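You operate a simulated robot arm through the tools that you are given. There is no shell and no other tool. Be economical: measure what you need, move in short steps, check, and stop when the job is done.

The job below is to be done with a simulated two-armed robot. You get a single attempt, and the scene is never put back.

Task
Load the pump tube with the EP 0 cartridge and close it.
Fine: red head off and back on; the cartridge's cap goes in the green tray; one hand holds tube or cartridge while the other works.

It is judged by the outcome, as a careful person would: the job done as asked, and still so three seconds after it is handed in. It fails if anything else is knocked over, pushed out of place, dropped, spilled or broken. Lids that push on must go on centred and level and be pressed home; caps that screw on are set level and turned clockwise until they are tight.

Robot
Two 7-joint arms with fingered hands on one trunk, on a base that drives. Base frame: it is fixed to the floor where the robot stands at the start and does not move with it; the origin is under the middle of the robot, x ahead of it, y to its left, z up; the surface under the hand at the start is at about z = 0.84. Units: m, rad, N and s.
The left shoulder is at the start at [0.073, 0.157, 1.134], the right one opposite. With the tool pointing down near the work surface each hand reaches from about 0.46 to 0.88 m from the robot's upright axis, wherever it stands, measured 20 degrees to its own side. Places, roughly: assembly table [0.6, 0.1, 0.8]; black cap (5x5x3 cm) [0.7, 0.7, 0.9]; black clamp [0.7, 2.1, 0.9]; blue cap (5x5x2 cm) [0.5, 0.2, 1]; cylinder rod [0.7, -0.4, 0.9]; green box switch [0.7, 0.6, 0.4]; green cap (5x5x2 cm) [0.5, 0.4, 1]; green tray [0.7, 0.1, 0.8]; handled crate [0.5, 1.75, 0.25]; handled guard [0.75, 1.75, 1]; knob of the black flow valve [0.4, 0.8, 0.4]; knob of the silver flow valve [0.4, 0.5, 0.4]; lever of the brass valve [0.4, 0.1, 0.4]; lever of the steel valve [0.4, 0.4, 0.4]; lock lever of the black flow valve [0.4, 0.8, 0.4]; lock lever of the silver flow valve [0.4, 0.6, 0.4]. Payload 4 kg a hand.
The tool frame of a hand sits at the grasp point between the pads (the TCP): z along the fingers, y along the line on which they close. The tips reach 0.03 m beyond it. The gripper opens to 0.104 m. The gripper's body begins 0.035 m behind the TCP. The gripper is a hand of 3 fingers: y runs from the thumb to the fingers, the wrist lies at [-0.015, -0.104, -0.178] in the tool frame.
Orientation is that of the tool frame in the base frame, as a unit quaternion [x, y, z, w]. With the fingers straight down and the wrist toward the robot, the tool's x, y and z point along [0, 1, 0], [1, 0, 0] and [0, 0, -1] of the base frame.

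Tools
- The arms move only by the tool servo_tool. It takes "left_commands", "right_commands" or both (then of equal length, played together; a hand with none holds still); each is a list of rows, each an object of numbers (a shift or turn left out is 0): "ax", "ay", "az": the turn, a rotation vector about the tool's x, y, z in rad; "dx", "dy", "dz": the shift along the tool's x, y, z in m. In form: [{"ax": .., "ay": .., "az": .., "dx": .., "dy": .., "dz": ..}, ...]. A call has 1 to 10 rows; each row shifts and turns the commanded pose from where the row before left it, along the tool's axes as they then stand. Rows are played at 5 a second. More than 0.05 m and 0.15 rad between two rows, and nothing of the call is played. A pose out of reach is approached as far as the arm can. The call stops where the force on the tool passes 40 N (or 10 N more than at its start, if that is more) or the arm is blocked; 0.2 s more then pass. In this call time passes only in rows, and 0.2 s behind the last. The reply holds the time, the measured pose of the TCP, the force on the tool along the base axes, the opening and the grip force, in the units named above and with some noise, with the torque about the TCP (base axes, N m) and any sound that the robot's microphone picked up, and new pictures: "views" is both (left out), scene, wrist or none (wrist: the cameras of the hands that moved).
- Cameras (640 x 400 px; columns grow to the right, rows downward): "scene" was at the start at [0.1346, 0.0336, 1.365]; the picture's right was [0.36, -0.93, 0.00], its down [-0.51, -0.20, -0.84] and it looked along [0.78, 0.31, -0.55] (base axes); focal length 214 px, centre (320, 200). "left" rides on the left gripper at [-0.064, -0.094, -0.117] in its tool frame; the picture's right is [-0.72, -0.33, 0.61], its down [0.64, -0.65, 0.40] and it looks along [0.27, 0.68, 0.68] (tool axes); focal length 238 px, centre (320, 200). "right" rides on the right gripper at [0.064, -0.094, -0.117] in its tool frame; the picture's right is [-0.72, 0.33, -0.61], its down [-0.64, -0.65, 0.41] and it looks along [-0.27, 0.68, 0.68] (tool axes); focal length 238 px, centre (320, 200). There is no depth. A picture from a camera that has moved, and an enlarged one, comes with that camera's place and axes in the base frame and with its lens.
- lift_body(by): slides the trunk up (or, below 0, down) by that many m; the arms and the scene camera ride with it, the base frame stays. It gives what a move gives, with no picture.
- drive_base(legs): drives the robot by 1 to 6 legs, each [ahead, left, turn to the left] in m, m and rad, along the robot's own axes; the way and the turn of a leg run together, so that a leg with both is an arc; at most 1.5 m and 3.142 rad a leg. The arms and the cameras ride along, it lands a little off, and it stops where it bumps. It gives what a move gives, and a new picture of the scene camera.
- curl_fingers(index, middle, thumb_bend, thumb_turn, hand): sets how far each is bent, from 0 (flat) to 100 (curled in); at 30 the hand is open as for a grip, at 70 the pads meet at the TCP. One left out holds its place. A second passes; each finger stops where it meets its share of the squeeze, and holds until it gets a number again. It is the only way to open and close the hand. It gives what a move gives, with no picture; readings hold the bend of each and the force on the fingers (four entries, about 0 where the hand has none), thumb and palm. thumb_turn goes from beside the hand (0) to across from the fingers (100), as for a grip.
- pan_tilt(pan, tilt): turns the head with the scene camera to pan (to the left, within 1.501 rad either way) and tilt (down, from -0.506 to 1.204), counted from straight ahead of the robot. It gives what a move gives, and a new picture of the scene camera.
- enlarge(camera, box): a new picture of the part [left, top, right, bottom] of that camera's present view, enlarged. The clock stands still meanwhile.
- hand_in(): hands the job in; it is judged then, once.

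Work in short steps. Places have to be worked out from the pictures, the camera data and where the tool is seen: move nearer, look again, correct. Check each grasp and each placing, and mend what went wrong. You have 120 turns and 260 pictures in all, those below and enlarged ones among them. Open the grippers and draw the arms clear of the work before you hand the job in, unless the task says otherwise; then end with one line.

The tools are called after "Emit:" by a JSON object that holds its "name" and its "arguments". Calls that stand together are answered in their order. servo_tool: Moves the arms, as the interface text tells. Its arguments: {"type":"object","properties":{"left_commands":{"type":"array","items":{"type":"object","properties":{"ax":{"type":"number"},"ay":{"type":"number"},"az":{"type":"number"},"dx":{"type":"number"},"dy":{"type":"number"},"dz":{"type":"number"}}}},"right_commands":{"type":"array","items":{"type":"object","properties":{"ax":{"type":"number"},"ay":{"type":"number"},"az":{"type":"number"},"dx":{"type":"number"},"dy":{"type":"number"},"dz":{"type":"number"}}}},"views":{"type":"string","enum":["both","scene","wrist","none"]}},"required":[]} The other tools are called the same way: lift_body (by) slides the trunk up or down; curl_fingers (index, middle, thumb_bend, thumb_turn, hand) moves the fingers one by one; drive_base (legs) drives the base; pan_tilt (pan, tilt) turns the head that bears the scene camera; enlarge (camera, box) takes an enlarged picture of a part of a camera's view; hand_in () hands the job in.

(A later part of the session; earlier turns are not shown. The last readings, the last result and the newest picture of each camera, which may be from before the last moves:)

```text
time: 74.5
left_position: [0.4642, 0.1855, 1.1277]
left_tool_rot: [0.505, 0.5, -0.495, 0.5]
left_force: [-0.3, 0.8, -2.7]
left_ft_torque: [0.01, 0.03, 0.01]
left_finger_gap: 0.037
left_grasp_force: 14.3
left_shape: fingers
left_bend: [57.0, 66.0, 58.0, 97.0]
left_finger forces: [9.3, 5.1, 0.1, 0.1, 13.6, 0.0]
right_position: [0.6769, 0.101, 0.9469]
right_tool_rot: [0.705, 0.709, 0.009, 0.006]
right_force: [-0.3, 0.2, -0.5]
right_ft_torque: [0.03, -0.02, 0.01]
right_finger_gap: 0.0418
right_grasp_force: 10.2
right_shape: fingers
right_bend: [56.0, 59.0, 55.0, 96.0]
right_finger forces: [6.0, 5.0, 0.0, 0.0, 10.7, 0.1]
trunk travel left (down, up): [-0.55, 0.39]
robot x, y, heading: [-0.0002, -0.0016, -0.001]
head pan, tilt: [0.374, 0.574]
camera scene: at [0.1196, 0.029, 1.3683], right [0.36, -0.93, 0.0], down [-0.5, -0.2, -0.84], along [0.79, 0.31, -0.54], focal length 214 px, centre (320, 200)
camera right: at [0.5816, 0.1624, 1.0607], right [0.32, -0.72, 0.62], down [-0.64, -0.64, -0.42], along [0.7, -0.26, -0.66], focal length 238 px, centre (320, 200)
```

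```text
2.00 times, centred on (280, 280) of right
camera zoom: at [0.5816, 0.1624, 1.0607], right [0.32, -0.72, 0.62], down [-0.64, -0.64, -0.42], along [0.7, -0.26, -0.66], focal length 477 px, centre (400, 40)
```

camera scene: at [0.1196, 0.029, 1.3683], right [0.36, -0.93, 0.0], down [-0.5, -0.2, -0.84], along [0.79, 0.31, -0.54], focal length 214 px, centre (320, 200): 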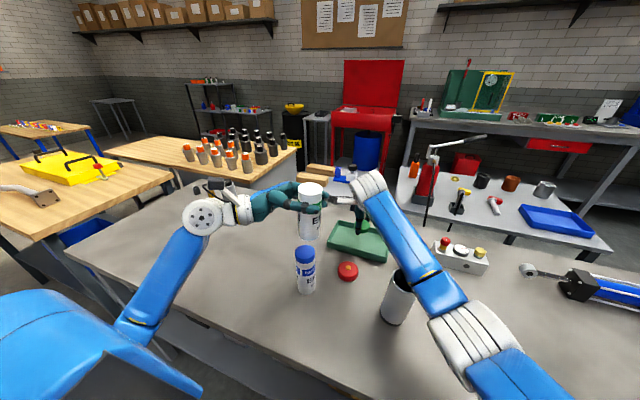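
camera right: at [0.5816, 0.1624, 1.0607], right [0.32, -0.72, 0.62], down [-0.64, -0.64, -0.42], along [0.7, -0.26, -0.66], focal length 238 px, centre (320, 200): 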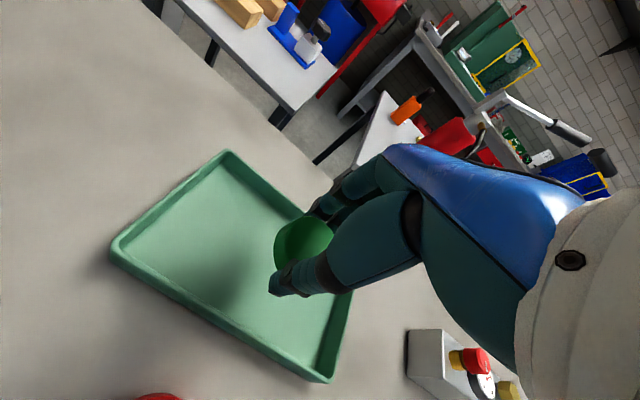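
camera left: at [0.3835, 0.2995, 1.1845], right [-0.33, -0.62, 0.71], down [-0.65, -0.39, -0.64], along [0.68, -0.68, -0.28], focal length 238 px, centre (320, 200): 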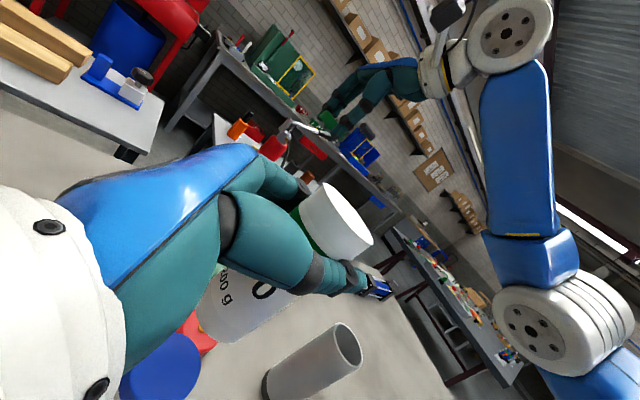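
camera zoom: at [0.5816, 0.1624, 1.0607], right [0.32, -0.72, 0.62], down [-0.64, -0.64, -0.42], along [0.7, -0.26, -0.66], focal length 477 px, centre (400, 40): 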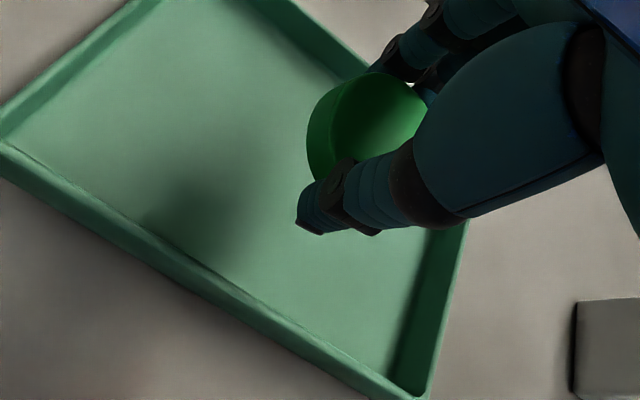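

Cap is above the tray interior. I nudge forward 1 cm and lower in short steps to near the floor.

Emit:
{"name": "servo_tool", "arguments": {"right_commands": [{"dy": 0.01}, {"dz": 0.025}, {"dz": 0.02}, {"dz": 0.005}, {}], "views": "wrist"}}

Emit:
{"name": "enlarge", "arguments": {"camera": "right", "box": [180, 180, 400, 360]}}

```text
time: 75.9
left_position: [0.4757, 0.1884, 1.1218]
left_tool_rot: [0.503, 0.503, -0.497, 0.497]
left_force: [0.4, -0.1, -2.6]
left_ft_torque: [-0.01, -0.01, -0.05]
left_finger_gap: 0.0369
left_grasp_force: 14.3
left_shape: fingers
left_bend: [57.0, 66.0, 58.0, 97.0]
left_finger forces: [9.1, 5.5, 0.1, 0.1, 13.6, 0.0]
right_position: [0.7073, 0.1101, 0.9376]
right_tool_rot: [0.7, 0.713, 0.035, 0.026]
right_force: [0.8, -0.8, -0.5]
right_ft_torque: [0.03, 0.08, 0.03]
right_finger_gap: 0.0413
right_grasp_force: 10.7
right_shape: fingers
right_bend: [56.0, 59.0, 55.0, 96.0]
right_finger forces: [6.1, 5.1, 0.0, 0.0, 11.0, 0.1]
trunk travel left (down, up): [-0.55, 0.39]
robot x, y, heading: [-0.0018, 0.0026, -0.008]
head pan, tilt: [0.374, 0.574]
stopped in row 5 (right hand): the arm was blocked; the commanded pose is now the measured one
camera right: at [0.6036, 0.1699, 1.0453], right [0.29, -0.72, 0.63], down [-0.6, -0.65, -0.47], along [0.75, -0.25, -0.62], focal length 238 px, centre (320, 200)
```

right: 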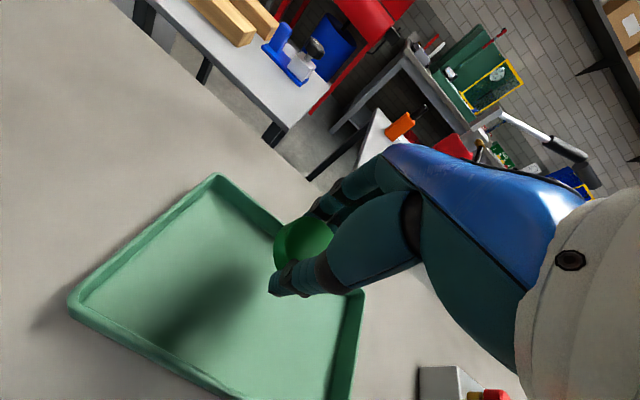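

```text
2.22 times, centred on (290, 270) of right
camera zoom: at [0.6036, 0.1699, 1.0453], right [0.29, -0.72, 0.63], down [-0.6, -0.65, -0.47], along [0.75, -0.25, -0.62], focal length 530 px, centre (387, 44)
```

zoom: 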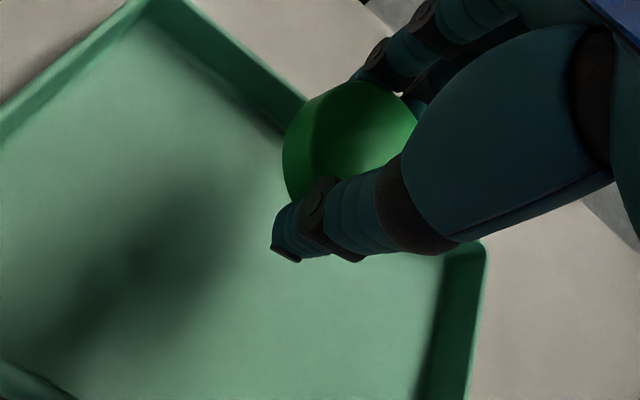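

The arm was blocked — I check whether the forearm touches the tube.

Emit:
{"name": "enlarge", "arguments": {"camera": "scene", "box": [300, 150, 540, 380]}}

Emit:
{"name": "enlarge", "arguments": {"camera": "left", "box": [160, 100, 640, 400]}}

```text
1.74 times, centred on (420, 265) of scene
camera zoom: at [0.1179, 0.0301, 1.3677], right [0.36, -0.93, 0.0], down [-0.5, -0.2, -0.84], along [0.79, 0.3, -0.54], focal length 373 px, centre (146, 87)
```

zoom: 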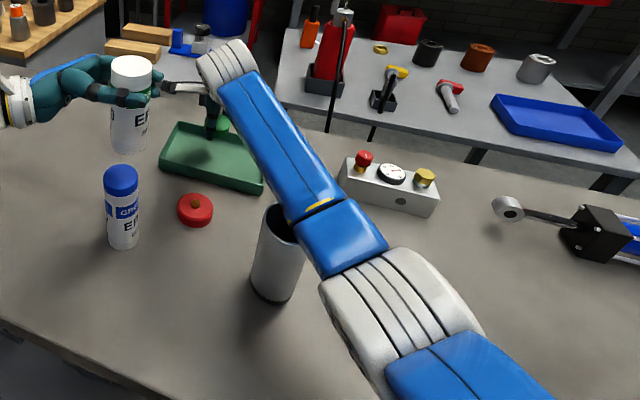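

```text
1.33 times, centred on (400, 250) of left
camera zoom: at [0.3806, 0.3047, 1.1855], right [-0.33, -0.62, 0.71], down [-0.65, -0.4, -0.64], along [0.68, -0.68, -0.27], focal length 318 px, centre (213, 133)
```

zoom: 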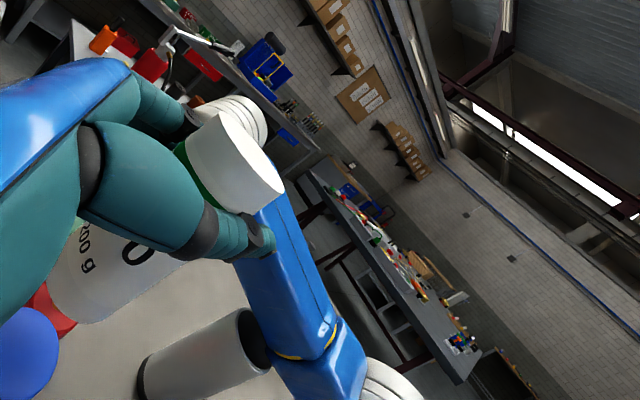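

The tube hasn't moved; the right elbow hangs low, likely pressing on the table. I raise the trunk 0.15 m, which lifts everything clear.

Emit:
{"name": "lift_body", "arguments": {"by": 0.15}}

Emit:
{"name": "servo_tool", "arguments": {"right_commands": [{}], "views": "both"}}

```text
time: 77.6
left_position: [0.4819, 0.1895, 1.2673]
left_tool_rot: [0.502, 0.503, -0.499, 0.496]
left_force: [-0.1, 0.0, -2.5]
left_ft_torque: [-0.03, -0.02, 0.02]
left_finger_gap: 0.037
left_grasp_force: 14.0
left_shape: fingers
left_bend: [57.0, 66.0, 58.0, 97.0]
left_finger forces: [9.2, 5.5, 0.0, 0.0, 13.7, 0.1]
right_position: [0.709, 0.1105, 1.0567]
right_tool_rot: [0.701, 0.713, 0.017, 0.013]
right_force: [-0.2, -0.4, 0.0]
right_ft_torque: [0.01, 0.02, 0.02]
right_finger_gap: 0.0418
right_grasp_force: 10.9
right_shape: fingers
right_bend: [56.0, 59.0, 55.0, 96.0]
right_finger forces: [6.1, 5.1, 0.0, 0.1, 10.9, 0.1]
trunk travel left (down, up): [-0.7, 0.24]
robot x, y, heading: [-0.0019, 0.0025, -0.004]
head pan, tilt: [0.374, 0.574]
```

```text
time: 78.0
left_position: [0.481, 0.193, 1.2684]
left_tool_rot: [0.501, 0.501, -0.501, 0.497]
left_force: [-0.1, -0.2, -1.8]
left_ft_torque: [0.0, 0.0, 0.01]
left_finger_gap: 0.037
left_grasp_force: 13.7
left_shape: fingers
left_bend: [57.0, 66.0, 58.0, 97.0]
left_finger forces: [9.0, 5.4, 0.1, 0.1, 13.8, 0.1]
right_position: [0.7055, 0.1138, 1.059]
right_tool_rot: [0.701, 0.713, 0.017, 0.013]
right_force: [0.1, 0.7, -0.5]
right_ft_torque: [0.0, 0.01, 0.05]
right_finger_gap: 0.0414
right_grasp_force: 11.0
right_shape: fingers
right_bend: [56.0, 59.0, 55.0, 96.0]
right_finger forces: [6.1, 5.1, 0.0, 0.0, 10.8, 0.0]
trunk travel left (down, up): [-0.7, 0.24]
robot x, y, heading: [-0.0023, -0.0004, 0.003]
head pan, tilt: [0.374, 0.574]
camera scene: at [0.1335, 0.0358, 1.515], right [0.36, -0.93, 0.0], down [-0.51, -0.2, -0.84], along [0.78, 0.3, -0.55], focal length 214 px, centre (320, 200)
camera right: at [0.6063, 0.1747, 1.1702], right [0.31, -0.72, 0.62], down [-0.62, -0.65, -0.44], along [0.72, -0.25, -0.65], focal length 238 px, centre (320, 200)
```

scene: 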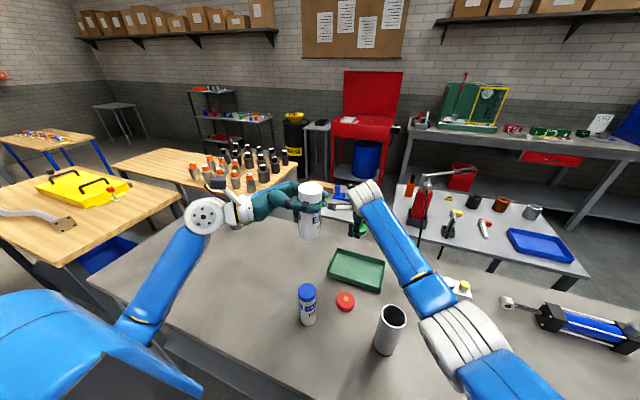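
right: 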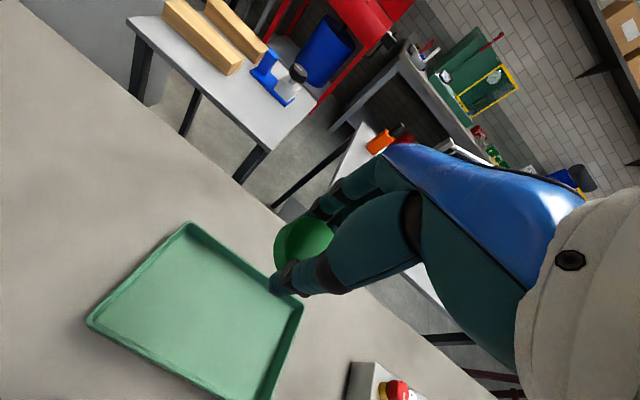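

Elbow freed. I level the hand, re-centre over the tray and lower again, checking position.

Emit:
{"name": "servo_tool", "arguments": {"right_commands": [{"ax": 0.042, "dy": -0.013, "dx": -0.008}, {"dz": 0.03}, {"dz": 0.03}, {"dz": 0.03}, {"dz": 0.03}, {"dz": 0.02}, {}], "views": "both"}}

Emit:
{"name": "enlarge", "arguments": {"camera": "right", "box": [120, 180, 440, 380]}}

```text
time: 79.6
left_position: [0.4799, 0.1918, 1.2679]
left_tool_rot: [0.5, 0.503, -0.5, 0.497]
left_force: [-0.4, -0.1, -3.5]
left_ft_torque: [-0.07, 0.01, -0.04]
left_finger_gap: 0.0371
left_grasp_force: 14.2
left_shape: fingers
left_bend: [57.0, 66.0, 58.0, 97.0]
left_finger forces: [9.1, 5.4, 0.0, 0.0, 13.7, 0.0]
right_position: [0.693, 0.106, 0.9176]
right_tool_rot: [0.701, 0.713, 0.003, -0.002]
right_force: [-0.2, 0.5, -1.1]
right_ft_torque: [0.02, 0.01, -0.05]
right_finger_gap: 0.0416
right_grasp_force: 10.8
right_shape: fingers
right_bend: [56.0, 59.0, 55.0, 96.0]
right_finger forces: [5.9, 5.0, 0.0, 0.0, 10.6, 0.0]
trunk travel left (down, up): [-0.7, 0.24]
robot x, y, heading: [-0.0037, -0.0042, -0.003]
head pan, tilt: [0.374, 0.574]
camera scene: at [0.1343, 0.0354, 1.515], right [0.36, -0.93, 0.0], down [-0.51, -0.2, -0.84], along [0.78, 0.3, -0.55], focal length 214 px, centre (320, 200)
camera right: at [0.5989, 0.1674, 1.0338], right [0.34, -0.72, 0.61], down [-0.64, -0.65, -0.41], along [0.69, -0.25, -0.68], focal length 238 px, centre (320, 200)
```

scene: 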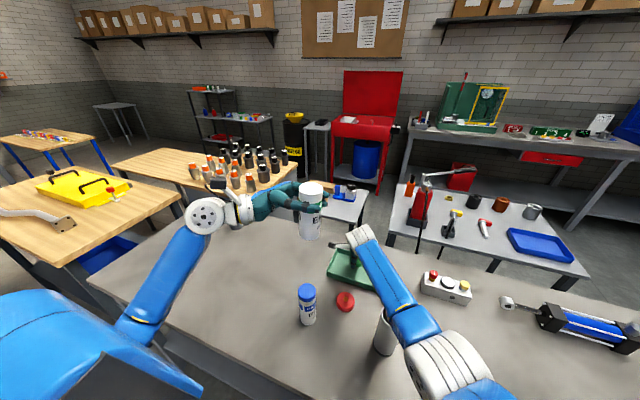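
right: 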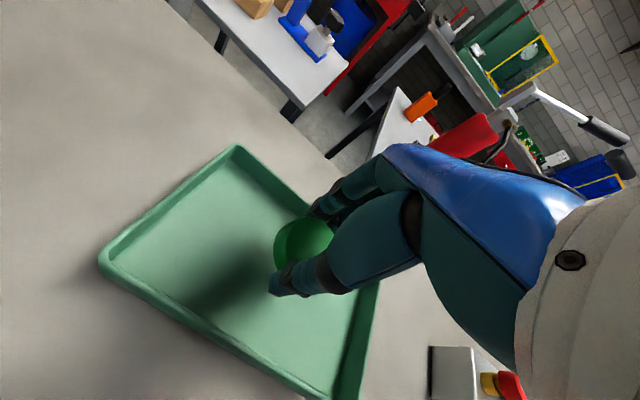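

```text
2.00 times, centred on (280, 280) of right
camera zoom: at [0.5989, 0.1674, 1.0338], right [0.34, -0.72, 0.61], down [-0.64, -0.65, -0.41], along [0.69, -0.25, -0.68], focal length 477 px, centre (400, 40)
```

zoom: 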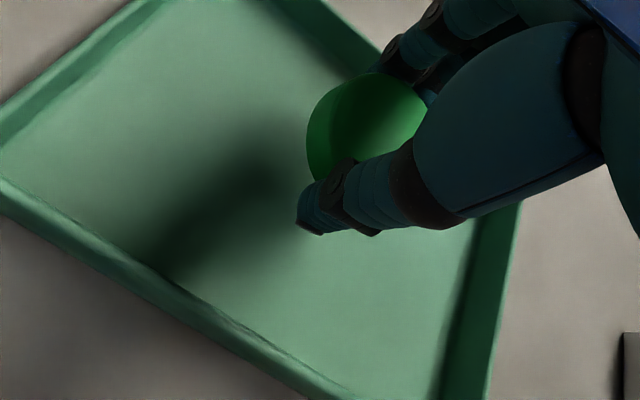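

The right forearm passes nearly over the tube, so I won't lower further like this. I raise the trunk another 0.2 m (forearm gets steeper), then lower the hand.

Emit:
{"name": "lift_body", "arguments": {"by": 0.2}}

Emit:
{"name": "servo_tool", "arguments": {"right_commands": [{"dz": 0.049}, {"dz": 0.049}, {"dz": 0.049}, {"dz": 0.049}], "views": "both"}}

```text
time: 81.8
left_position: [0.482, 0.1922, 1.4668]
left_tool_rot: [0.501, 0.503, -0.5, 0.496]
left_force: [0.2, -0.4, -2.2]
left_ft_torque: [0.0, 0.01, -0.01]
left_finger_gap: 0.0371
left_grasp_force: 14.1
left_shape: fingers
left_bend: [57.0, 66.0, 58.0, 97.0]
left_finger forces: [9.0, 5.5, 0.1, 0.0, 13.6, 0.0]
right_position: [0.6938, 0.1061, 1.1182]
right_tool_rot: [0.701, 0.713, 0.002, -0.001]
right_force: [0.9, 0.4, 0.0]
right_ft_torque: [-0.02, -0.01, -0.01]
right_finger_gap: 0.0409
right_grasp_force: 10.9
right_shape: fingers
right_bend: [56.0, 59.0, 55.0, 96.0]
right_finger forces: [6.0, 5.0, 0.0, 0.1, 10.6, 0.0]
trunk travel left (down, up): [-0.9, 0.04]
robot x, y, heading: [-0.0017, 0.0002, -0.001]
head pan, tilt: [0.374, 0.574]
```

```text
time: 82.8
left_position: [0.4811, 0.1906, 1.4672]
left_tool_rot: [0.501, 0.503, -0.5, 0.496]
left_force: [0.7, -0.1, -2.6]
left_ft_torque: [0.02, 0.02, -0.02]
left_finger_gap: 0.0369
left_grasp_force: 14.0
left_shape: fingers
left_bend: [57.0, 66.0, 58.0, 97.0]
left_finger forces: [9.2, 5.3, 0.1, 0.0, 13.6, 0.1]
right_position: [0.6653, 0.0856, 0.9876]
right_tool_rot: [0.701, 0.713, 0.004, -0.002]
right_force: [-0.7, 0.3, -0.9]
right_ft_torque: [-0.07, 0.01, 0.0]
right_finger_gap: 0.0414
right_grasp_force: 10.4
right_shape: fingers
right_bend: [56.0, 60.0, 55.0, 96.0]
right_finger forces: [5.8, 4.9, 0.0, 0.1, 10.5, 0.0]
right hand out of reach, approached as far as the arm can: row 2, 3, 4
trunk travel left (down, up): [-0.9, 0.04]
robot x, y, heading: [-0.0007, 0.0015, 0.001]
head pan, tilt: [0.374, 0.574]
camera scene: at [0.1344, 0.0337, 1.7151], right [0.36, -0.93, 0.0], down [-0.51, -0.2, -0.84], along [0.78, 0.3, -0.55], focal length 214 px, centre (320, 200)
camera right: at [0.5705, 0.1465, 1.103], right [0.34, -0.72, 0.61], down [-0.64, -0.65, -0.41], along [0.69, -0.25, -0.68], focal length 238 px, centre (320, 200)
```

scene: 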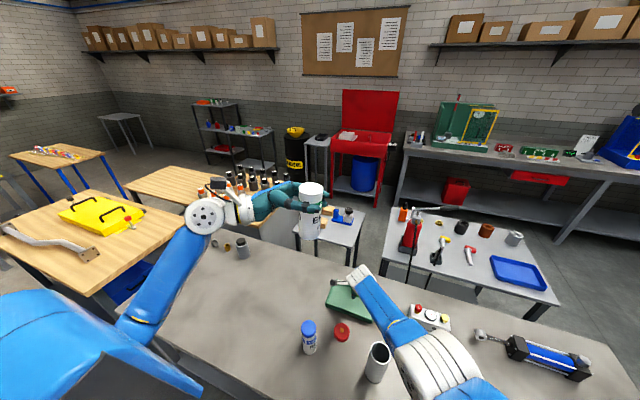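
right: 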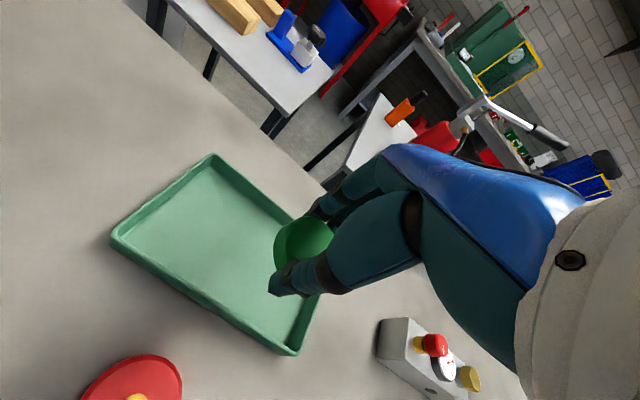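

Now the arm is near straight and well above the tube. Lowering the trunk 0.08 brings the cap close to the tray with the forearm still high.

Emit:
{"name": "lift_body", "arguments": {"by": -0.08}}

Emit:
{"name": "servo_tool", "arguments": {"right_commands": [{"dy": 0.01, "dx": 0.008}, {}], "views": "both"}}

Emit:
{"name": "enlarge", "arguments": {"camera": "right", "box": [120, 180, 440, 380]}}

```text
time: 84.0
left_position: [0.4819, 0.1936, 1.3868]
left_tool_rot: [0.501, 0.503, -0.5, 0.496]
left_force: [1.2, -1.1, -2.6]
left_ft_torque: [0.0, 0.0, 0.03]
left_finger_gap: 0.0369
left_grasp_force: 13.6
left_shape: fingers
left_bend: [57.0, 66.0, 58.0, 97.0]
left_finger forces: [9.2, 5.3, 0.0, 0.0, 13.5, 0.1]
right_position: [0.6652, 0.0867, 0.9066]
right_tool_rot: [0.701, 0.713, 0.003, 0.0]
right_force: [0.8, 0.3, -0.3]
right_ft_torque: [0.01, -0.03, -0.02]
right_finger_gap: 0.0414
right_grasp_force: 10.4
right_shape: fingers
right_bend: [56.0, 60.0, 55.0, 96.0]
right_finger forces: [5.8, 4.9, 0.0, 0.0, 10.4, 0.1]
trunk travel left (down, up): [-0.82, 0.12]
robot x, y, heading: [-0.0048, -0.0016, -0.001]
head pan, tilt: [0.374, 0.574]
```

```text
time: 84.5
left_position: [0.4822, 0.1928, 1.3878]
left_tool_rot: [0.502, 0.502, -0.5, 0.496]
left_force: [-0.9, -0.4, -2.8]
left_ft_torque: [-0.04, -0.01, 0.01]
left_finger_gap: 0.0367
left_grasp_force: 13.7
left_shape: fingers
left_bend: [57.0, 66.0, 58.0, 97.0]
left_finger forces: [9.3, 5.4, 0.1, 0.1, 13.6, 0.1]
right_position: [0.6674, 0.0874, 0.9112]
right_tool_rot: [0.701, 0.713, 0.002, -0.001]
right_force: [0.1, 0.0, 0.5]
right_ft_torque: [-0.01, 0.0, -0.02]
right_finger_gap: 0.0413
right_grasp_force: 10.3
right_shape: fingers
right_bend: [56.0, 60.0, 55.0, 96.0]
right_finger forces: [5.8, 4.9, 0.0, 0.0, 10.4, 0.0]
right hand out of reach, approached as far as the arm can: row 1
trunk travel left (down, up): [-0.82, 0.12]
robot x, y, heading: [-0.0003, -0.0004, -0.002]
head pan, tilt: [0.374, 0.574]
camera scene: at [0.1349, 0.0357, 1.6349], right [0.36, -0.93, 0.0], down [-0.51, -0.2, -0.84], along [0.78, 0.3, -0.55], focal length 214 px, centre (320, 200)
camera right: at [0.5727, 0.1498, 1.0268], right [0.34, -0.72, 0.61], down [-0.64, -0.65, -0.41], along [0.69, -0.25, -0.68], focal length 238 px, centre (320, 200)
```

scene: 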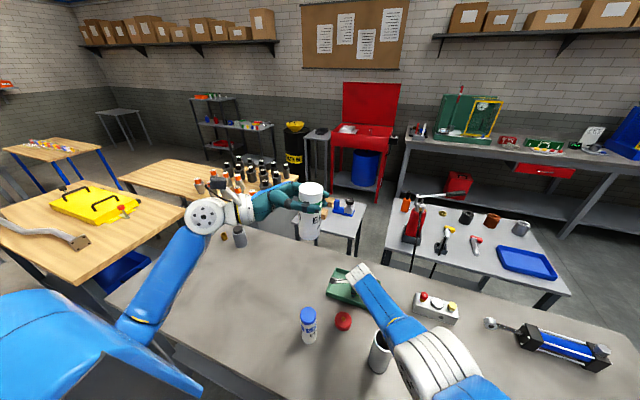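
right: 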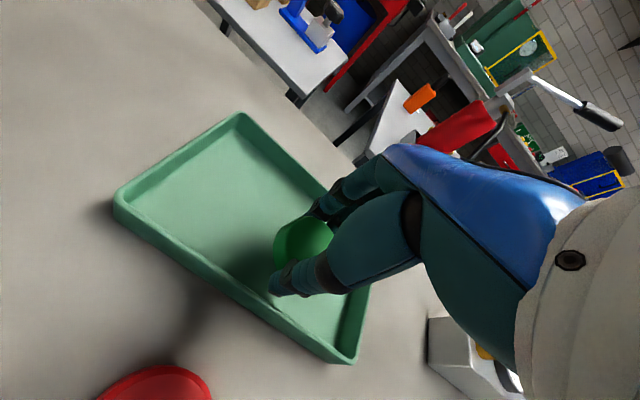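

```text
2.00 times, centred on (280, 280) of right
camera zoom: at [0.5727, 0.1498, 1.0268], right [0.34, -0.72, 0.61], down [-0.64, -0.65, -0.41], along [0.69, -0.25, -0.68], focal length 477 px, centre (400, 40)
```

zoom: 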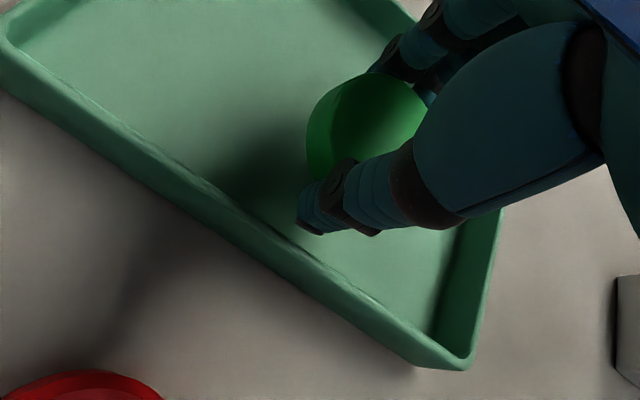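

The thumb is too close to the tray's near wall. I raise the hand a little, extend forward 2 cm, then lower with the trunk.

Emit:
{"name": "servo_tool", "arguments": {"right_commands": [{"dz": -0.03}, {"dy": 0.011}, {"dy": 0.011, "dx": 0.004}], "views": "none"}}

Emit:
{"name": "lift_body", "arguments": {"by": -0.04}}

Emit:
{"name": "enlarge", "arguments": {"camera": "right", "box": [120, 180, 440, 380]}}

```text
time: 85.3
left_position: [0.4829, 0.193, 1.386]
left_tool_rot: [0.5, 0.503, -0.501, 0.496]
left_force: [-0.3, 0.8, -2.7]
left_ft_torque: [-0.04, 0.01, -0.01]
left_finger_gap: 0.0369
left_grasp_force: 13.8
left_shape: fingers
left_bend: [57.0, 66.0, 58.0, 97.0]
left_finger forces: [9.2, 5.3, 0.0, 0.0, 13.5, 0.1]
right_position: [0.6853, 0.0892, 0.9409]
right_tool_rot: [0.701, 0.713, 0.002, -0.002]
right_force: [-0.4, -0.4, -0.6]
right_ft_torque: [0.03, 0.01, 0.01]
right_finger_gap: 0.0413
right_grasp_force: 10.4
right_shape: fingers
right_bend: [56.0, 60.0, 55.0, 96.0]
right_finger forces: [5.8, 4.8, 0.0, 0.0, 10.2, 0.0]
right hand out of reach, approached as far as the arm can: row 3
trunk travel left (down, up): [-0.82, 0.12]
robot x, y, heading: [-0.0025, -0.0016, -0.006]
head pan, tilt: [0.374, 0.574]
```

```text
time: 86.2
left_position: [0.4804, 0.1932, 1.347]
left_tool_rot: [0.5, 0.503, -0.501, 0.497]
left_force: [0.7, -0.6, -2.8]
left_ft_torque: [-0.03, -0.01, 0.0]
left_finger_gap: 0.0368
left_grasp_force: 13.9
left_shape: fingers
left_bend: [57.0, 66.0, 58.0, 97.0]
left_finger forces: [9.2, 5.2, 0.0, 0.0, 13.6, 0.0]
right_position: [0.6855, 0.0896, 0.9011]
right_tool_rot: [0.7, 0.714, 0.002, -0.001]
right_force: [0.8, -1.6, -0.8]
right_ft_torque: [0.0, -0.03, -0.02]
right_finger_gap: 0.0414
right_grasp_force: 10.6
right_shape: fingers
right_bend: [56.0, 60.0, 55.0, 96.0]
right_finger forces: [5.8, 4.8, 0.0, 0.0, 10.3, 0.1]
trunk travel left (down, up): [-0.78, 0.16]
robot x, y, heading: [0.0006, -0.0029, -0.003]
head pan, tilt: [0.374, 0.574]
```

```text
2.00 times, centred on (280, 280) of right
camera zoom: at [0.5906, 0.1505, 1.0178], right [0.34, -0.72, 0.61], down [-0.64, -0.65, -0.41], along [0.69, -0.25, -0.68], focal length 477 px, centre (400, 40)
```

zoom: 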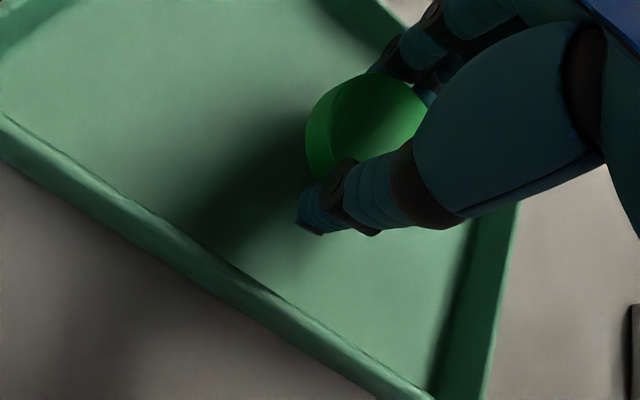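

Good clearance now. I lower in small steps to touch the tray floor.

Emit:
{"name": "servo_tool", "arguments": {"right_commands": [{"dz": 0.008}, {"dz": 0.004}, {"dz": 0.002}, {"dz": 0.002}], "views": "none"}}

Emit:
{"name": "enlarge", "arguments": {"camera": "right", "box": [200, 180, 400, 340]}}

```text
time: 87.2
left_position: [0.482, 0.1918, 1.3477]
left_tool_rot: [0.5, 0.502, -0.5, 0.497]
left_force: [-0.4, -0.1, -2.9]
left_ft_torque: [0.05, 0.0, 0.01]
left_finger_gap: 0.0369
left_grasp_force: 13.5
left_shape: fingers
left_bend: [57.0, 66.0, 58.0, 97.0]
left_finger forces: [9.2, 5.2, 0.0, 0.1, 13.4, 0.0]
right_position: [0.6817, 0.0835, 0.8882]
right_tool_rot: [0.701, 0.713, 0.002, -0.001]
right_force: [-0.9, 0.3, -0.5]
right_ft_torque: [0.0, -0.04, 0.0]
right_finger_gap: 0.0413
right_grasp_force: 10.4
right_shape: fingers
right_bend: [56.0, 60.0, 55.0, 96.0]
right_finger forces: [5.7, 4.8, 0.0, 0.0, 10.2, 0.0]
right hand out of reach, approached as far as the arm can: row 2
trunk travel left (down, up): [-0.78, 0.16]
robot x, y, heading: [-0.0029, -0.0017, -0.002]
head pan, tilt: [0.374, 0.574]
```

```text
2.50 times, centred on (300, 260) of right
camera zoom: at [0.5872, 0.1458, 1.0042], right [0.34, -0.72, 0.61], down [-0.64, -0.65, -0.41], along [0.69, -0.25, -0.68], focal length 596 px, centre (370, 50)
```

zoom: 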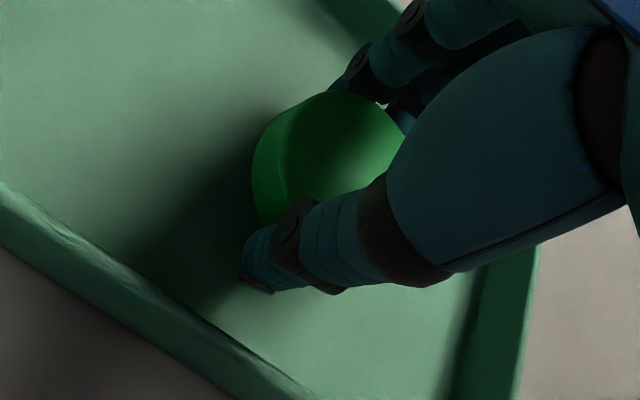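

Still a few mm above the floor and at reach limit; I lower with the trunk 5 mm.

Emit:
{"name": "lift_body", "arguments": {"by": -0.005}}

```text
time: 87.7
left_position: [0.4817, 0.1923, 1.3419]
left_tool_rot: [0.501, 0.502, -0.5, 0.496]
left_force: [0.1, 0.3, -2.4]
left_ft_torque: [-0.01, 0.02, 0.02]
left_finger_gap: 0.0369
left_grasp_force: 13.6
left_shape: fingers
left_bend: [57.0, 66.0, 58.0, 97.0]
left_finger forces: [9.0, 5.2, 0.0, 0.0, 13.5, 0.0]
right_position: [0.6804, 0.0838, 0.8818]
right_tool_rot: [0.701, 0.713, 0.002, -0.001]
right_force: [0.8, -0.8, -0.9]
right_ft_torque: [0.02, 0.03, -0.01]
right_finger_gap: 0.0409
right_grasp_force: 10.4
right_shape: fingers
right_bend: [56.0, 60.0, 55.0, 96.0]
right_finger forces: [5.9, 4.8, 0.0, 0.0, 10.2, 0.1]
trunk travel left (down, up): [-0.775, 0.165]
robot x, y, heading: [-0.004, -0.0014, 0.001]
head pan, tilt: [0.374, 0.574]
```

Emit:
{"name": "lift_body", "arguments": {"by": -0.004}}

Emit:
{"name": "enlarge", "arguments": {"camera": "right", "box": [200, 180, 400, 340]}}

```text
time: 88.2
left_position: [0.4795, 0.1932, 1.3377]
left_tool_rot: [0.501, 0.502, -0.5, 0.496]
left_force: [0.4, -0.4, -3.0]
left_ft_torque: [0.01, -0.01, -0.02]
left_finger_gap: 0.0368
left_grasp_force: 14.1
left_shape: fingers
left_bend: [57.0, 66.0, 58.0, 97.0]
left_finger forces: [9.2, 5.1, 0.0, 0.0, 13.5, 0.2]
right_position: [0.6825, 0.0842, 0.8812]
right_tool_rot: [0.702, 0.712, 0.004, -0.001]
right_force: [0.8, -0.6, 3.2]
right_ft_torque: [-0.04, -0.12, -0.03]
right_finger_gap: 0.041
right_grasp_force: 12.8
right_shape: fingers
right_bend: [56.0, 59.0, 55.0, 96.0]
right_finger forces: [5.8, 9.0, 0.0, 0.1, 10.9, 0.0]
trunk travel left (down, up): [-0.771, 0.169]
robot x, y, heading: [-0.0005, -0.0014, -0.002]
head pan, tilt: [0.374, 0.574]
```

```text
2.50 times, centred on (300, 260) of right
camera zoom: at [0.587, 0.1456, 0.9962], right [0.34, -0.72, 0.61], down [-0.64, -0.65, -0.41], along [0.69, -0.25, -0.68], focal length 596 px, centre (370, 50)
```

zoom: 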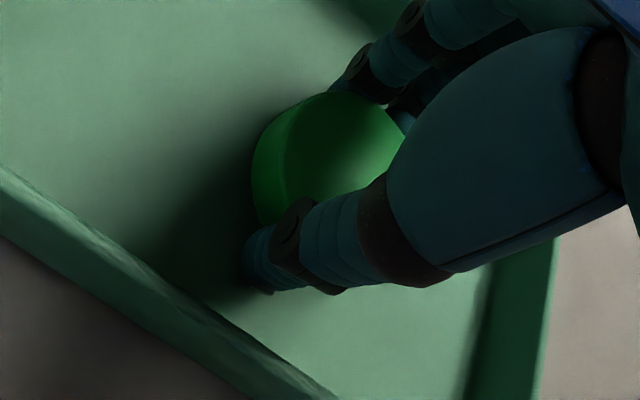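

Touching the tray floor. I open just enough to release, then rise straight up.

Emit:
{"name": "curl_fingers", "arguments": {"hand": "right", "index": 44, "middle": 44, "thumb_bend": 45}}

Emit:
{"name": "servo_tool", "arguments": {"right_commands": [{"dz": -0.02}, {"dz": -0.03}, {"dz": -0.045}, {"dz": -0.045}, {"dz": -0.045}], "views": "both"}}

```text
time: 89.2
left_position: [0.4798, 0.1909, 1.3397]
left_tool_rot: [0.502, 0.503, -0.5, 0.496]
left_force: [-1.1, -0.9, -2.7]
left_ft_torque: [0.0, -0.01, 0.0]
left_finger_gap: 0.037
left_grasp_force: 14.0
left_shape: fingers
left_bend: [57.0, 66.0, 58.0, 97.0]
left_finger forces: [9.2, 5.3, 0.1, 0.1, 13.6, 0.0]
right_position: [0.6819, 0.0837, 0.8804]
right_tool_rot: [0.701, 0.713, 0.003, -0.002]
right_force: [-0.9, -0.6, 2.1]
right_ft_torque: [0.0, -0.06, -0.04]
right_finger_gap: 0.0659
right_grasp_force: 1.0
right_shape: fingers
right_bend: [44.0, 45.0, 45.0, 97.0]
right_finger forces: [0.0, 2.2, 0.0, 0.0, 0.0, 0.1]
trunk travel left (down, up): [-0.771, 0.169]
robot x, y, heading: [-0.0004, 0.0008, -0.003]
head pan, tilt: [0.374, 0.574]
```

```text
time: 90.5
left_position: [0.4804, 0.1915, 1.3381]
left_tool_rot: [0.501, 0.503, -0.5, 0.496]
left_force: [-0.1, -0.7, -2.3]
left_ft_torque: [0.02, 0.05, -0.02]
left_finger_gap: 0.0368
left_grasp_force: 13.7
left_shape: fingers
left_bend: [57.0, 66.0, 58.0, 97.0]
left_finger forces: [9.3, 5.2, 0.1, 0.0, 13.5, 0.1]
right_position: [0.6792, 0.0822, 1.0652]
right_tool_rot: [0.701, 0.713, 0.003, -0.002]
right_force: [-0.8, -0.3, 0.0]
right_ft_torque: [0.0, 0.01, 0.04]
right_finger_gap: 0.066
right_grasp_force: 0.0
right_shape: fingers
right_bend: [44.0, 44.0, 45.0, 97.0]
right_finger forces: [0.0, 0.1, 0.0, 0.0, 0.0, 0.0]
trunk travel left (down, up): [-0.771, 0.169]
robot x, y, heading: [0.0003, 0.001, -0.003]
head pan, tilt: [0.374, 0.574]
camera scene: at [0.1341, 0.0355, 1.586], right [0.36, -0.93, 0.0], down [-0.51, -0.2, -0.84], along [0.78, 0.3, -0.55], focal length 214 px, centre (320, 200)
camera right: at [0.5842, 0.1444, 1.1808], right [0.34, -0.72, 0.61], down [-0.64, -0.65, -0.41], along [0.69, -0.25, -0.68], focal length 238 px, centre (320, 200)
```

scene: 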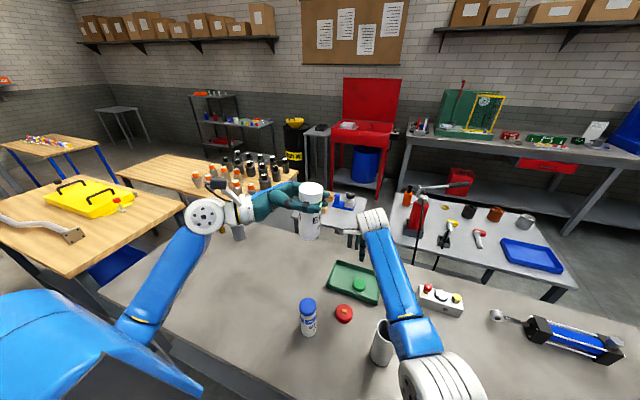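
right: 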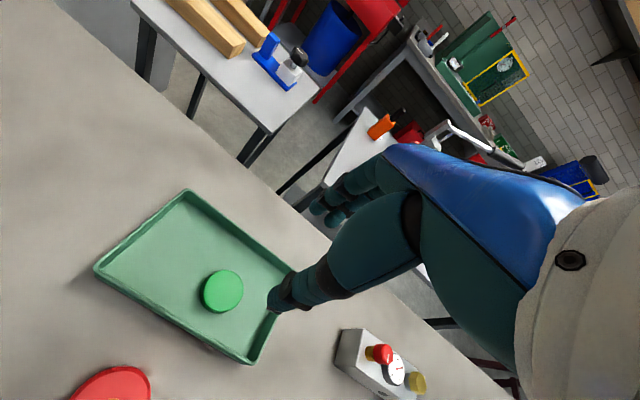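

The cap lies flat in the tray. Now I retract the right hand up and back to the tube's right side.

Emit:
{"name": "servo_tool", "arguments": {"right_commands": [{"dz": -0.049}, {"dz": -0.049}, {"dz": -0.049}, {"dx": -0.049}, {"dx": -0.049}, {"dx": -0.049}, {"dx": -0.049}, {"dx": -0.049}, {"dx": -0.025}, {"dy": -0.045}], "views": "none"}}

Emit:
{"name": "servo_tool", "arguments": {"right_commands": [{"dy": -0.045}, {"dy": -0.045}, {"dy": -0.045}, {"dy": -0.025}, {"ay": 0.15}, {"ay": 0.15}, {"ay": 0.15}, {"ay": 0.15}, {"ay": 0.15}, {"ay": 0.15}], "views": "none"}}

Emit:
{"name": "servo_tool", "arguments": {"right_commands": [{"ay": 0.15}, {"ay": 0.15}, {"ay": 0.15}, {"ay": 0.15}, {"ay": 0.07}], "views": "both"}}

```text
time: 92.7
left_position: [0.4802, 0.1904, 1.3402]
left_tool_rot: [0.501, 0.502, -0.5, 0.497]
left_force: [-0.3, 0.2, -2.6]
left_ft_torque: [0.04, 0.02, 0.01]
left_finger_gap: 0.0367
left_grasp_force: 14.0
left_shape: fingers
left_bend: [57.0, 66.0, 58.0, 97.0]
left_finger forces: [9.1, 5.1, 0.1, 0.0, 13.5, 0.0]
right_position: [0.6371, -0.1911, 1.2096]
right_tool_rot: [0.7, 0.714, 0.005, 0.0]
right_force: [0.3, -0.3, -0.8]
right_ft_torque: [0.0, -0.02, -0.01]
right_finger_gap: 0.0661
right_grasp_force: 0.0
right_shape: fingers
right_bend: [44.0, 44.0, 45.0, 97.0]
right_finger forces: [0.0, 0.0, 0.1, 0.0, 0.0, 0.0]
trunk travel left (down, up): [-0.771, 0.169]
robot x, y, heading: [0.0017, -0.0009, -0.007]
head pan, tilt: [0.374, 0.574]
```

```text
time: 94.8
left_position: [0.4808, 0.1917, 1.3388]
left_tool_rot: [0.501, 0.502, -0.5, 0.497]
left_force: [-0.4, 0.6, -2.1]
left_ft_torque: [0.01, 0.0, 0.0]
left_finger_gap: 0.0368
left_grasp_force: 13.7
left_shape: fingers
left_bend: [57.0, 66.0, 58.0, 97.0]
left_finger forces: [9.3, 5.1, 0.1, 0.0, 13.4, 0.0]
right_position: [0.4795, -0.1927, 1.2101]
right_tool_rot: [0.63, 0.641, 0.308, -0.312]
right_force: [-0.1, -1.0, 0.0]
right_ft_torque: [0.01, -0.02, 0.02]
right_finger_gap: 0.0661
right_grasp_force: 0.1
right_shape: fingers
right_bend: [44.0, 44.0, 45.0, 97.0]
right_finger forces: [0.0, 0.0, 0.0, 0.0, 0.0, 0.1]
trunk travel left (down, up): [-0.771, 0.169]
robot x, y, heading: [-0.0011, -0.0027, -0.005]
head pan, tilt: [0.374, 0.574]
```

```text
time: 96.0
left_position: [0.4797, 0.191, 1.3391]
left_tool_rot: [0.501, 0.503, -0.5, 0.496]
left_force: [0.0, -0.7, -3.1]
left_ft_torque: [0.0, 0.0, 0.0]
left_finger_gap: 0.0367
left_grasp_force: 13.9
left_shape: fingers
left_bend: [57.0, 66.0, 58.0, 97.0]
left_finger forces: [9.3, 5.1, 0.0, 0.0, 13.4, 0.1]
right_position: [0.4795, -0.1928, 1.2096]
right_tool_rot: [-0.493, -0.503, -0.498, 0.506]
right_force: [0.0, -0.7, 0.3]
right_ft_torque: [-0.01, 0.01, -0.02]
right_finger_gap: 0.0663
right_grasp_force: 0.1
right_shape: fingers
right_bend: [44.0, 44.0, 45.0, 97.0]
right_finger forces: [0.1, 0.1, 0.1, 0.0, 0.1, 0.1]
trunk travel left (down, up): [-0.771, 0.169]
robot x, y, heading: [-0.0027, -0.0001, -0.009]
head pan, tilt: [0.374, 0.574]
camera scene: at [0.1332, 0.033, 1.5861], right [0.36, -0.93, 0.0], down [-0.51, -0.2, -0.84], along [0.78, 0.3, -0.55], focal length 214 px, centre (320, 200)
camera right: at [0.388, -0.3123, 1.2723], right [0.34, -0.6, -0.72], down [-0.66, 0.4, -0.64], along [0.67, 0.69, -0.26], focal length 238 px, centre (320, 200)
```

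scene: 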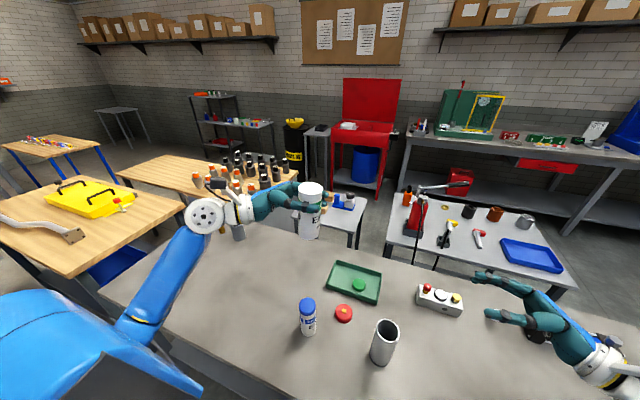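
right: 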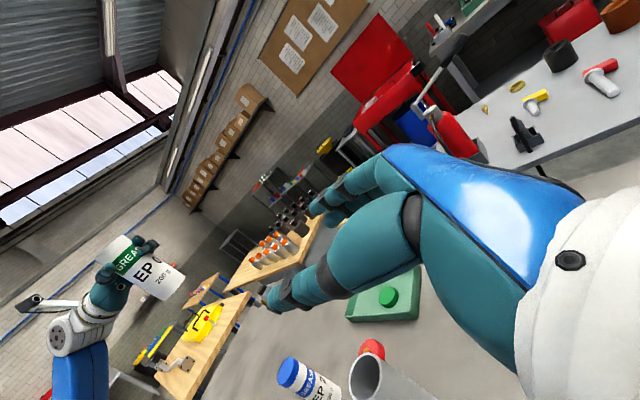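

All clear. I lower the trunk 0.17 m, open the right hand, and bring it to z≈0.92 beside the tube.

Emit:
{"name": "lift_body", "arguments": {"by": -0.17}}

Emit:
{"name": "curl_fingers", "arguments": {"hand": "right", "index": 30, "middle": 30, "thumb_bend": 30}}

Emit:
{"name": "servo_tool", "arguments": {"right_commands": [{"dx": -0.045}, {"dx": -0.045}, {"dx": -0.03}, {"dy": -0.012}], "views": "both"}}

Emit:
{"name": "enlarge", "arguments": {"camera": "scene", "box": [330, 250, 530, 390]}}

```text
time: 98.0
left_position: [0.4811, 0.1909, 1.1682]
left_tool_rot: [0.501, 0.502, -0.501, 0.497]
left_force: [0.6, 0.8, -2.8]
left_ft_torque: [0.01, 0.01, 0.01]
left_finger_gap: 0.0367
left_grasp_force: 13.8
left_shape: fingers
left_bend: [57.0, 66.0, 58.0, 97.0]
left_finger forces: [9.2, 5.1, 0.0, 0.0, 13.4, 0.0]
right_position: [0.4792, -0.1932, 1.0394]
right_tool_rot: [-0.494, -0.504, -0.497, 0.505]
right_force: [-0.3, 0.2, 0.2]
right_ft_torque: [-0.05, 0.03, 0.03]
right_finger_gap: 0.0663
right_grasp_force: 0.1
right_shape: fingers
right_bend: [44.0, 44.0, 45.0, 97.0]
right_finger forces: [0.0, 0.1, 0.1, 0.0, 0.1, 0.0]
trunk travel left (down, up): [-0.601, 0.339]
robot x, y, heading: [-0.003, 0.002, -0.001]
head pan, tilt: [0.374, 0.574]
```

```text
time: 99.0
left_position: [0.4818, 0.1913, 1.169]
left_tool_rot: [0.501, 0.502, -0.5, 0.497]
left_force: [-0.4, -0.6, -2.8]
left_ft_torque: [0.0, 0.0, 0.01]
left_finger_gap: 0.0366
left_grasp_force: 13.9
left_shape: fingers
left_bend: [57.0, 66.0, 58.0, 97.0]
left_finger forces: [9.3, 5.1, 0.1, 0.0, 13.5, 0.0]
right_position: [0.4792, -0.1931, 1.0406]
right_tool_rot: [-0.493, -0.504, -0.498, 0.505]
right_force: [-0.3, -0.7, 0.8]
right_ft_torque: [0.0, -0.03, 0.0]
right_finger_gap: 0.1027
right_grasp_force: 0.1
right_shape: fingers
right_bend: [30.0, 30.0, 30.0, 97.0]
right_finger forces: [0.1, 0.0, 0.0, 0.0, 0.0, 0.0]
trunk travel left (down, up): [-0.601, 0.339]
robot x, y, heading: [-0.0005, -0.0013, 0.001]
head pan, tilt: [0.374, 0.574]
```

```text
time: 100.0
left_position: [0.4806, 0.1909, 1.1688]
left_tool_rot: [0.5, 0.503, -0.5, 0.497]
left_force: [0.5, 0.2, -2.6]
left_ft_torque: [-0.02, -0.02, 0.05]
left_finger_gap: 0.0366
left_grasp_force: 13.9
left_shape: fingers
left_bend: [57.0, 66.0, 58.0, 97.0]
left_finger forces: [9.3, 5.0, 0.0, 0.0, 13.5, 0.0]
right_position: [0.4681, -0.1937, 0.9209]
right_tool_rot: [-0.494, -0.503, -0.498, 0.505]
right_force: [0.1, 0.3, 0.2]
right_ft_torque: [-0.01, 0.0, -0.02]
right_finger_gap: 0.1029
right_grasp_force: 0.1
right_shape: fingers
right_bend: [30.0, 30.0, 30.0, 97.0]
right_finger forces: [0.1, 0.0, 0.0, 0.0, 0.1, 0.0]
trunk travel left (down, up): [-0.601, 0.339]
robot x, y, heading: [-0.0018, -0.0015, -0.004]
head pan, tilt: [0.374, 0.574]
camera scene: at [0.1318, 0.0328, 1.4163], right [0.36, -0.93, 0.0], down [-0.51, -0.2, -0.84], along [0.78, 0.3, -0.54], focal length 214 px, centre (320, 200)
camera right: at [0.3766, -0.3122, 0.9826], right [0.34, -0.6, -0.72], down [-0.66, 0.4, -0.64], along [0.67, 0.69, -0.26], focal length 238 px, centre (320, 200)
```

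scene: 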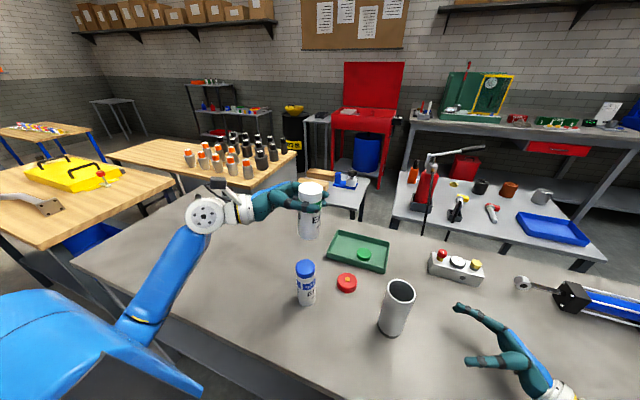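
right: 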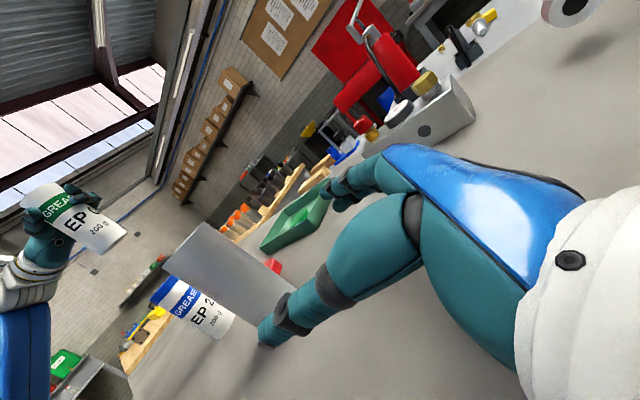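

```text
2.86 times, centred on (430, 320) of scene
camera zoom: at [0.1318, 0.0328, 1.4163], right [0.36, -0.93, 0.0], down [-0.51, -0.2, -0.84], along [0.78, 0.3, -0.54], focal length 613 px, centre (6, -143)
```

zoom: 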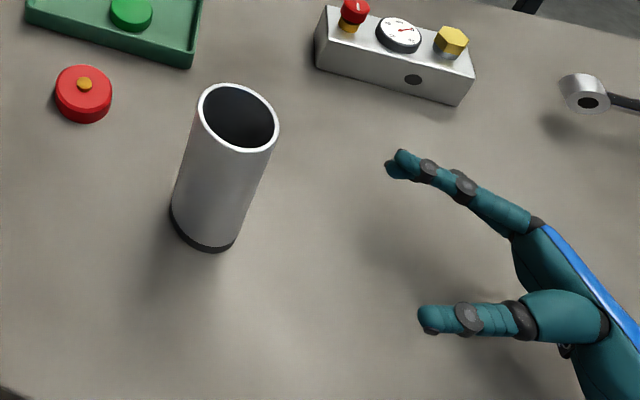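

Tube centre ≈(0.466,-0.030). I advance the right hand 0.158 m around it.

Emit:
{"name": "servo_tool", "arguments": {"right_commands": [{"dz": 0.045}, {"dz": 0.045}, {"dz": 0.035}, {"dz": 0.033}], "views": "none"}}

Emit:
{"name": "enlarge", "arguments": {"camera": "scene", "box": [330, 250, 530, 390]}}

```text
time: 101.0
left_position: [0.482, 0.1913, 1.1689]
left_tool_rot: [0.501, 0.502, -0.5, 0.497]
left_force: [-0.1, 0.7, -2.7]
left_ft_torque: [-0.01, 0.01, 0.03]
left_finger_gap: 0.0369
left_grasp_force: 14.1
left_shape: fingers
left_bend: [57.0, 66.0, 58.0, 97.0]
left_finger forces: [9.3, 4.9, 0.1, 0.1, 13.3, 0.0]
right_position: [0.4645, -0.035, 0.9214]
right_tool_rot: [0.494, 0.505, 0.497, -0.504]
right_force: [-0.3, -0.7, 0.6]
right_ft_torque: [0.01, 0.01, 0.0]
right_finger_gap: 0.1029
right_grasp_force: 0.0
right_shape: fingers
right_bend: [30.0, 30.0, 30.0, 97.0]
right_finger forces: [0.0, 0.1, 0.0, 0.0, 0.0, 0.1]
trunk travel left (down, up): [-0.601, 0.339]
robot x, y, heading: [0.0005, 0.0031, -0.0]
head pan, tilt: [0.374, 0.574]
```

```text
2.86 times, centred on (430, 320) of scene
camera zoom: at [0.1329, 0.0341, 1.4161], right [0.36, -0.93, 0.0], down [-0.51, -0.2, -0.84], along [0.78, 0.3, -0.55], focal length 613 px, centre (6, -143)
```

zoom: 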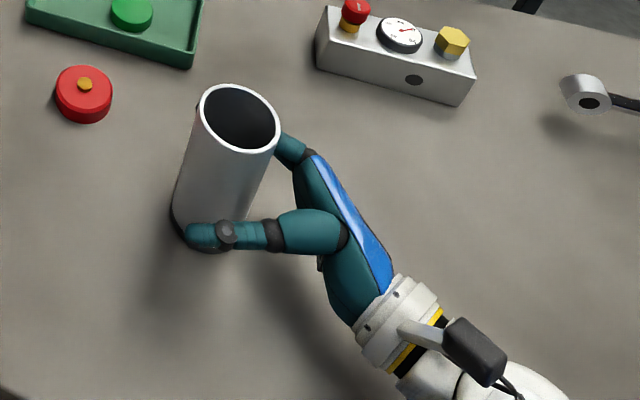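

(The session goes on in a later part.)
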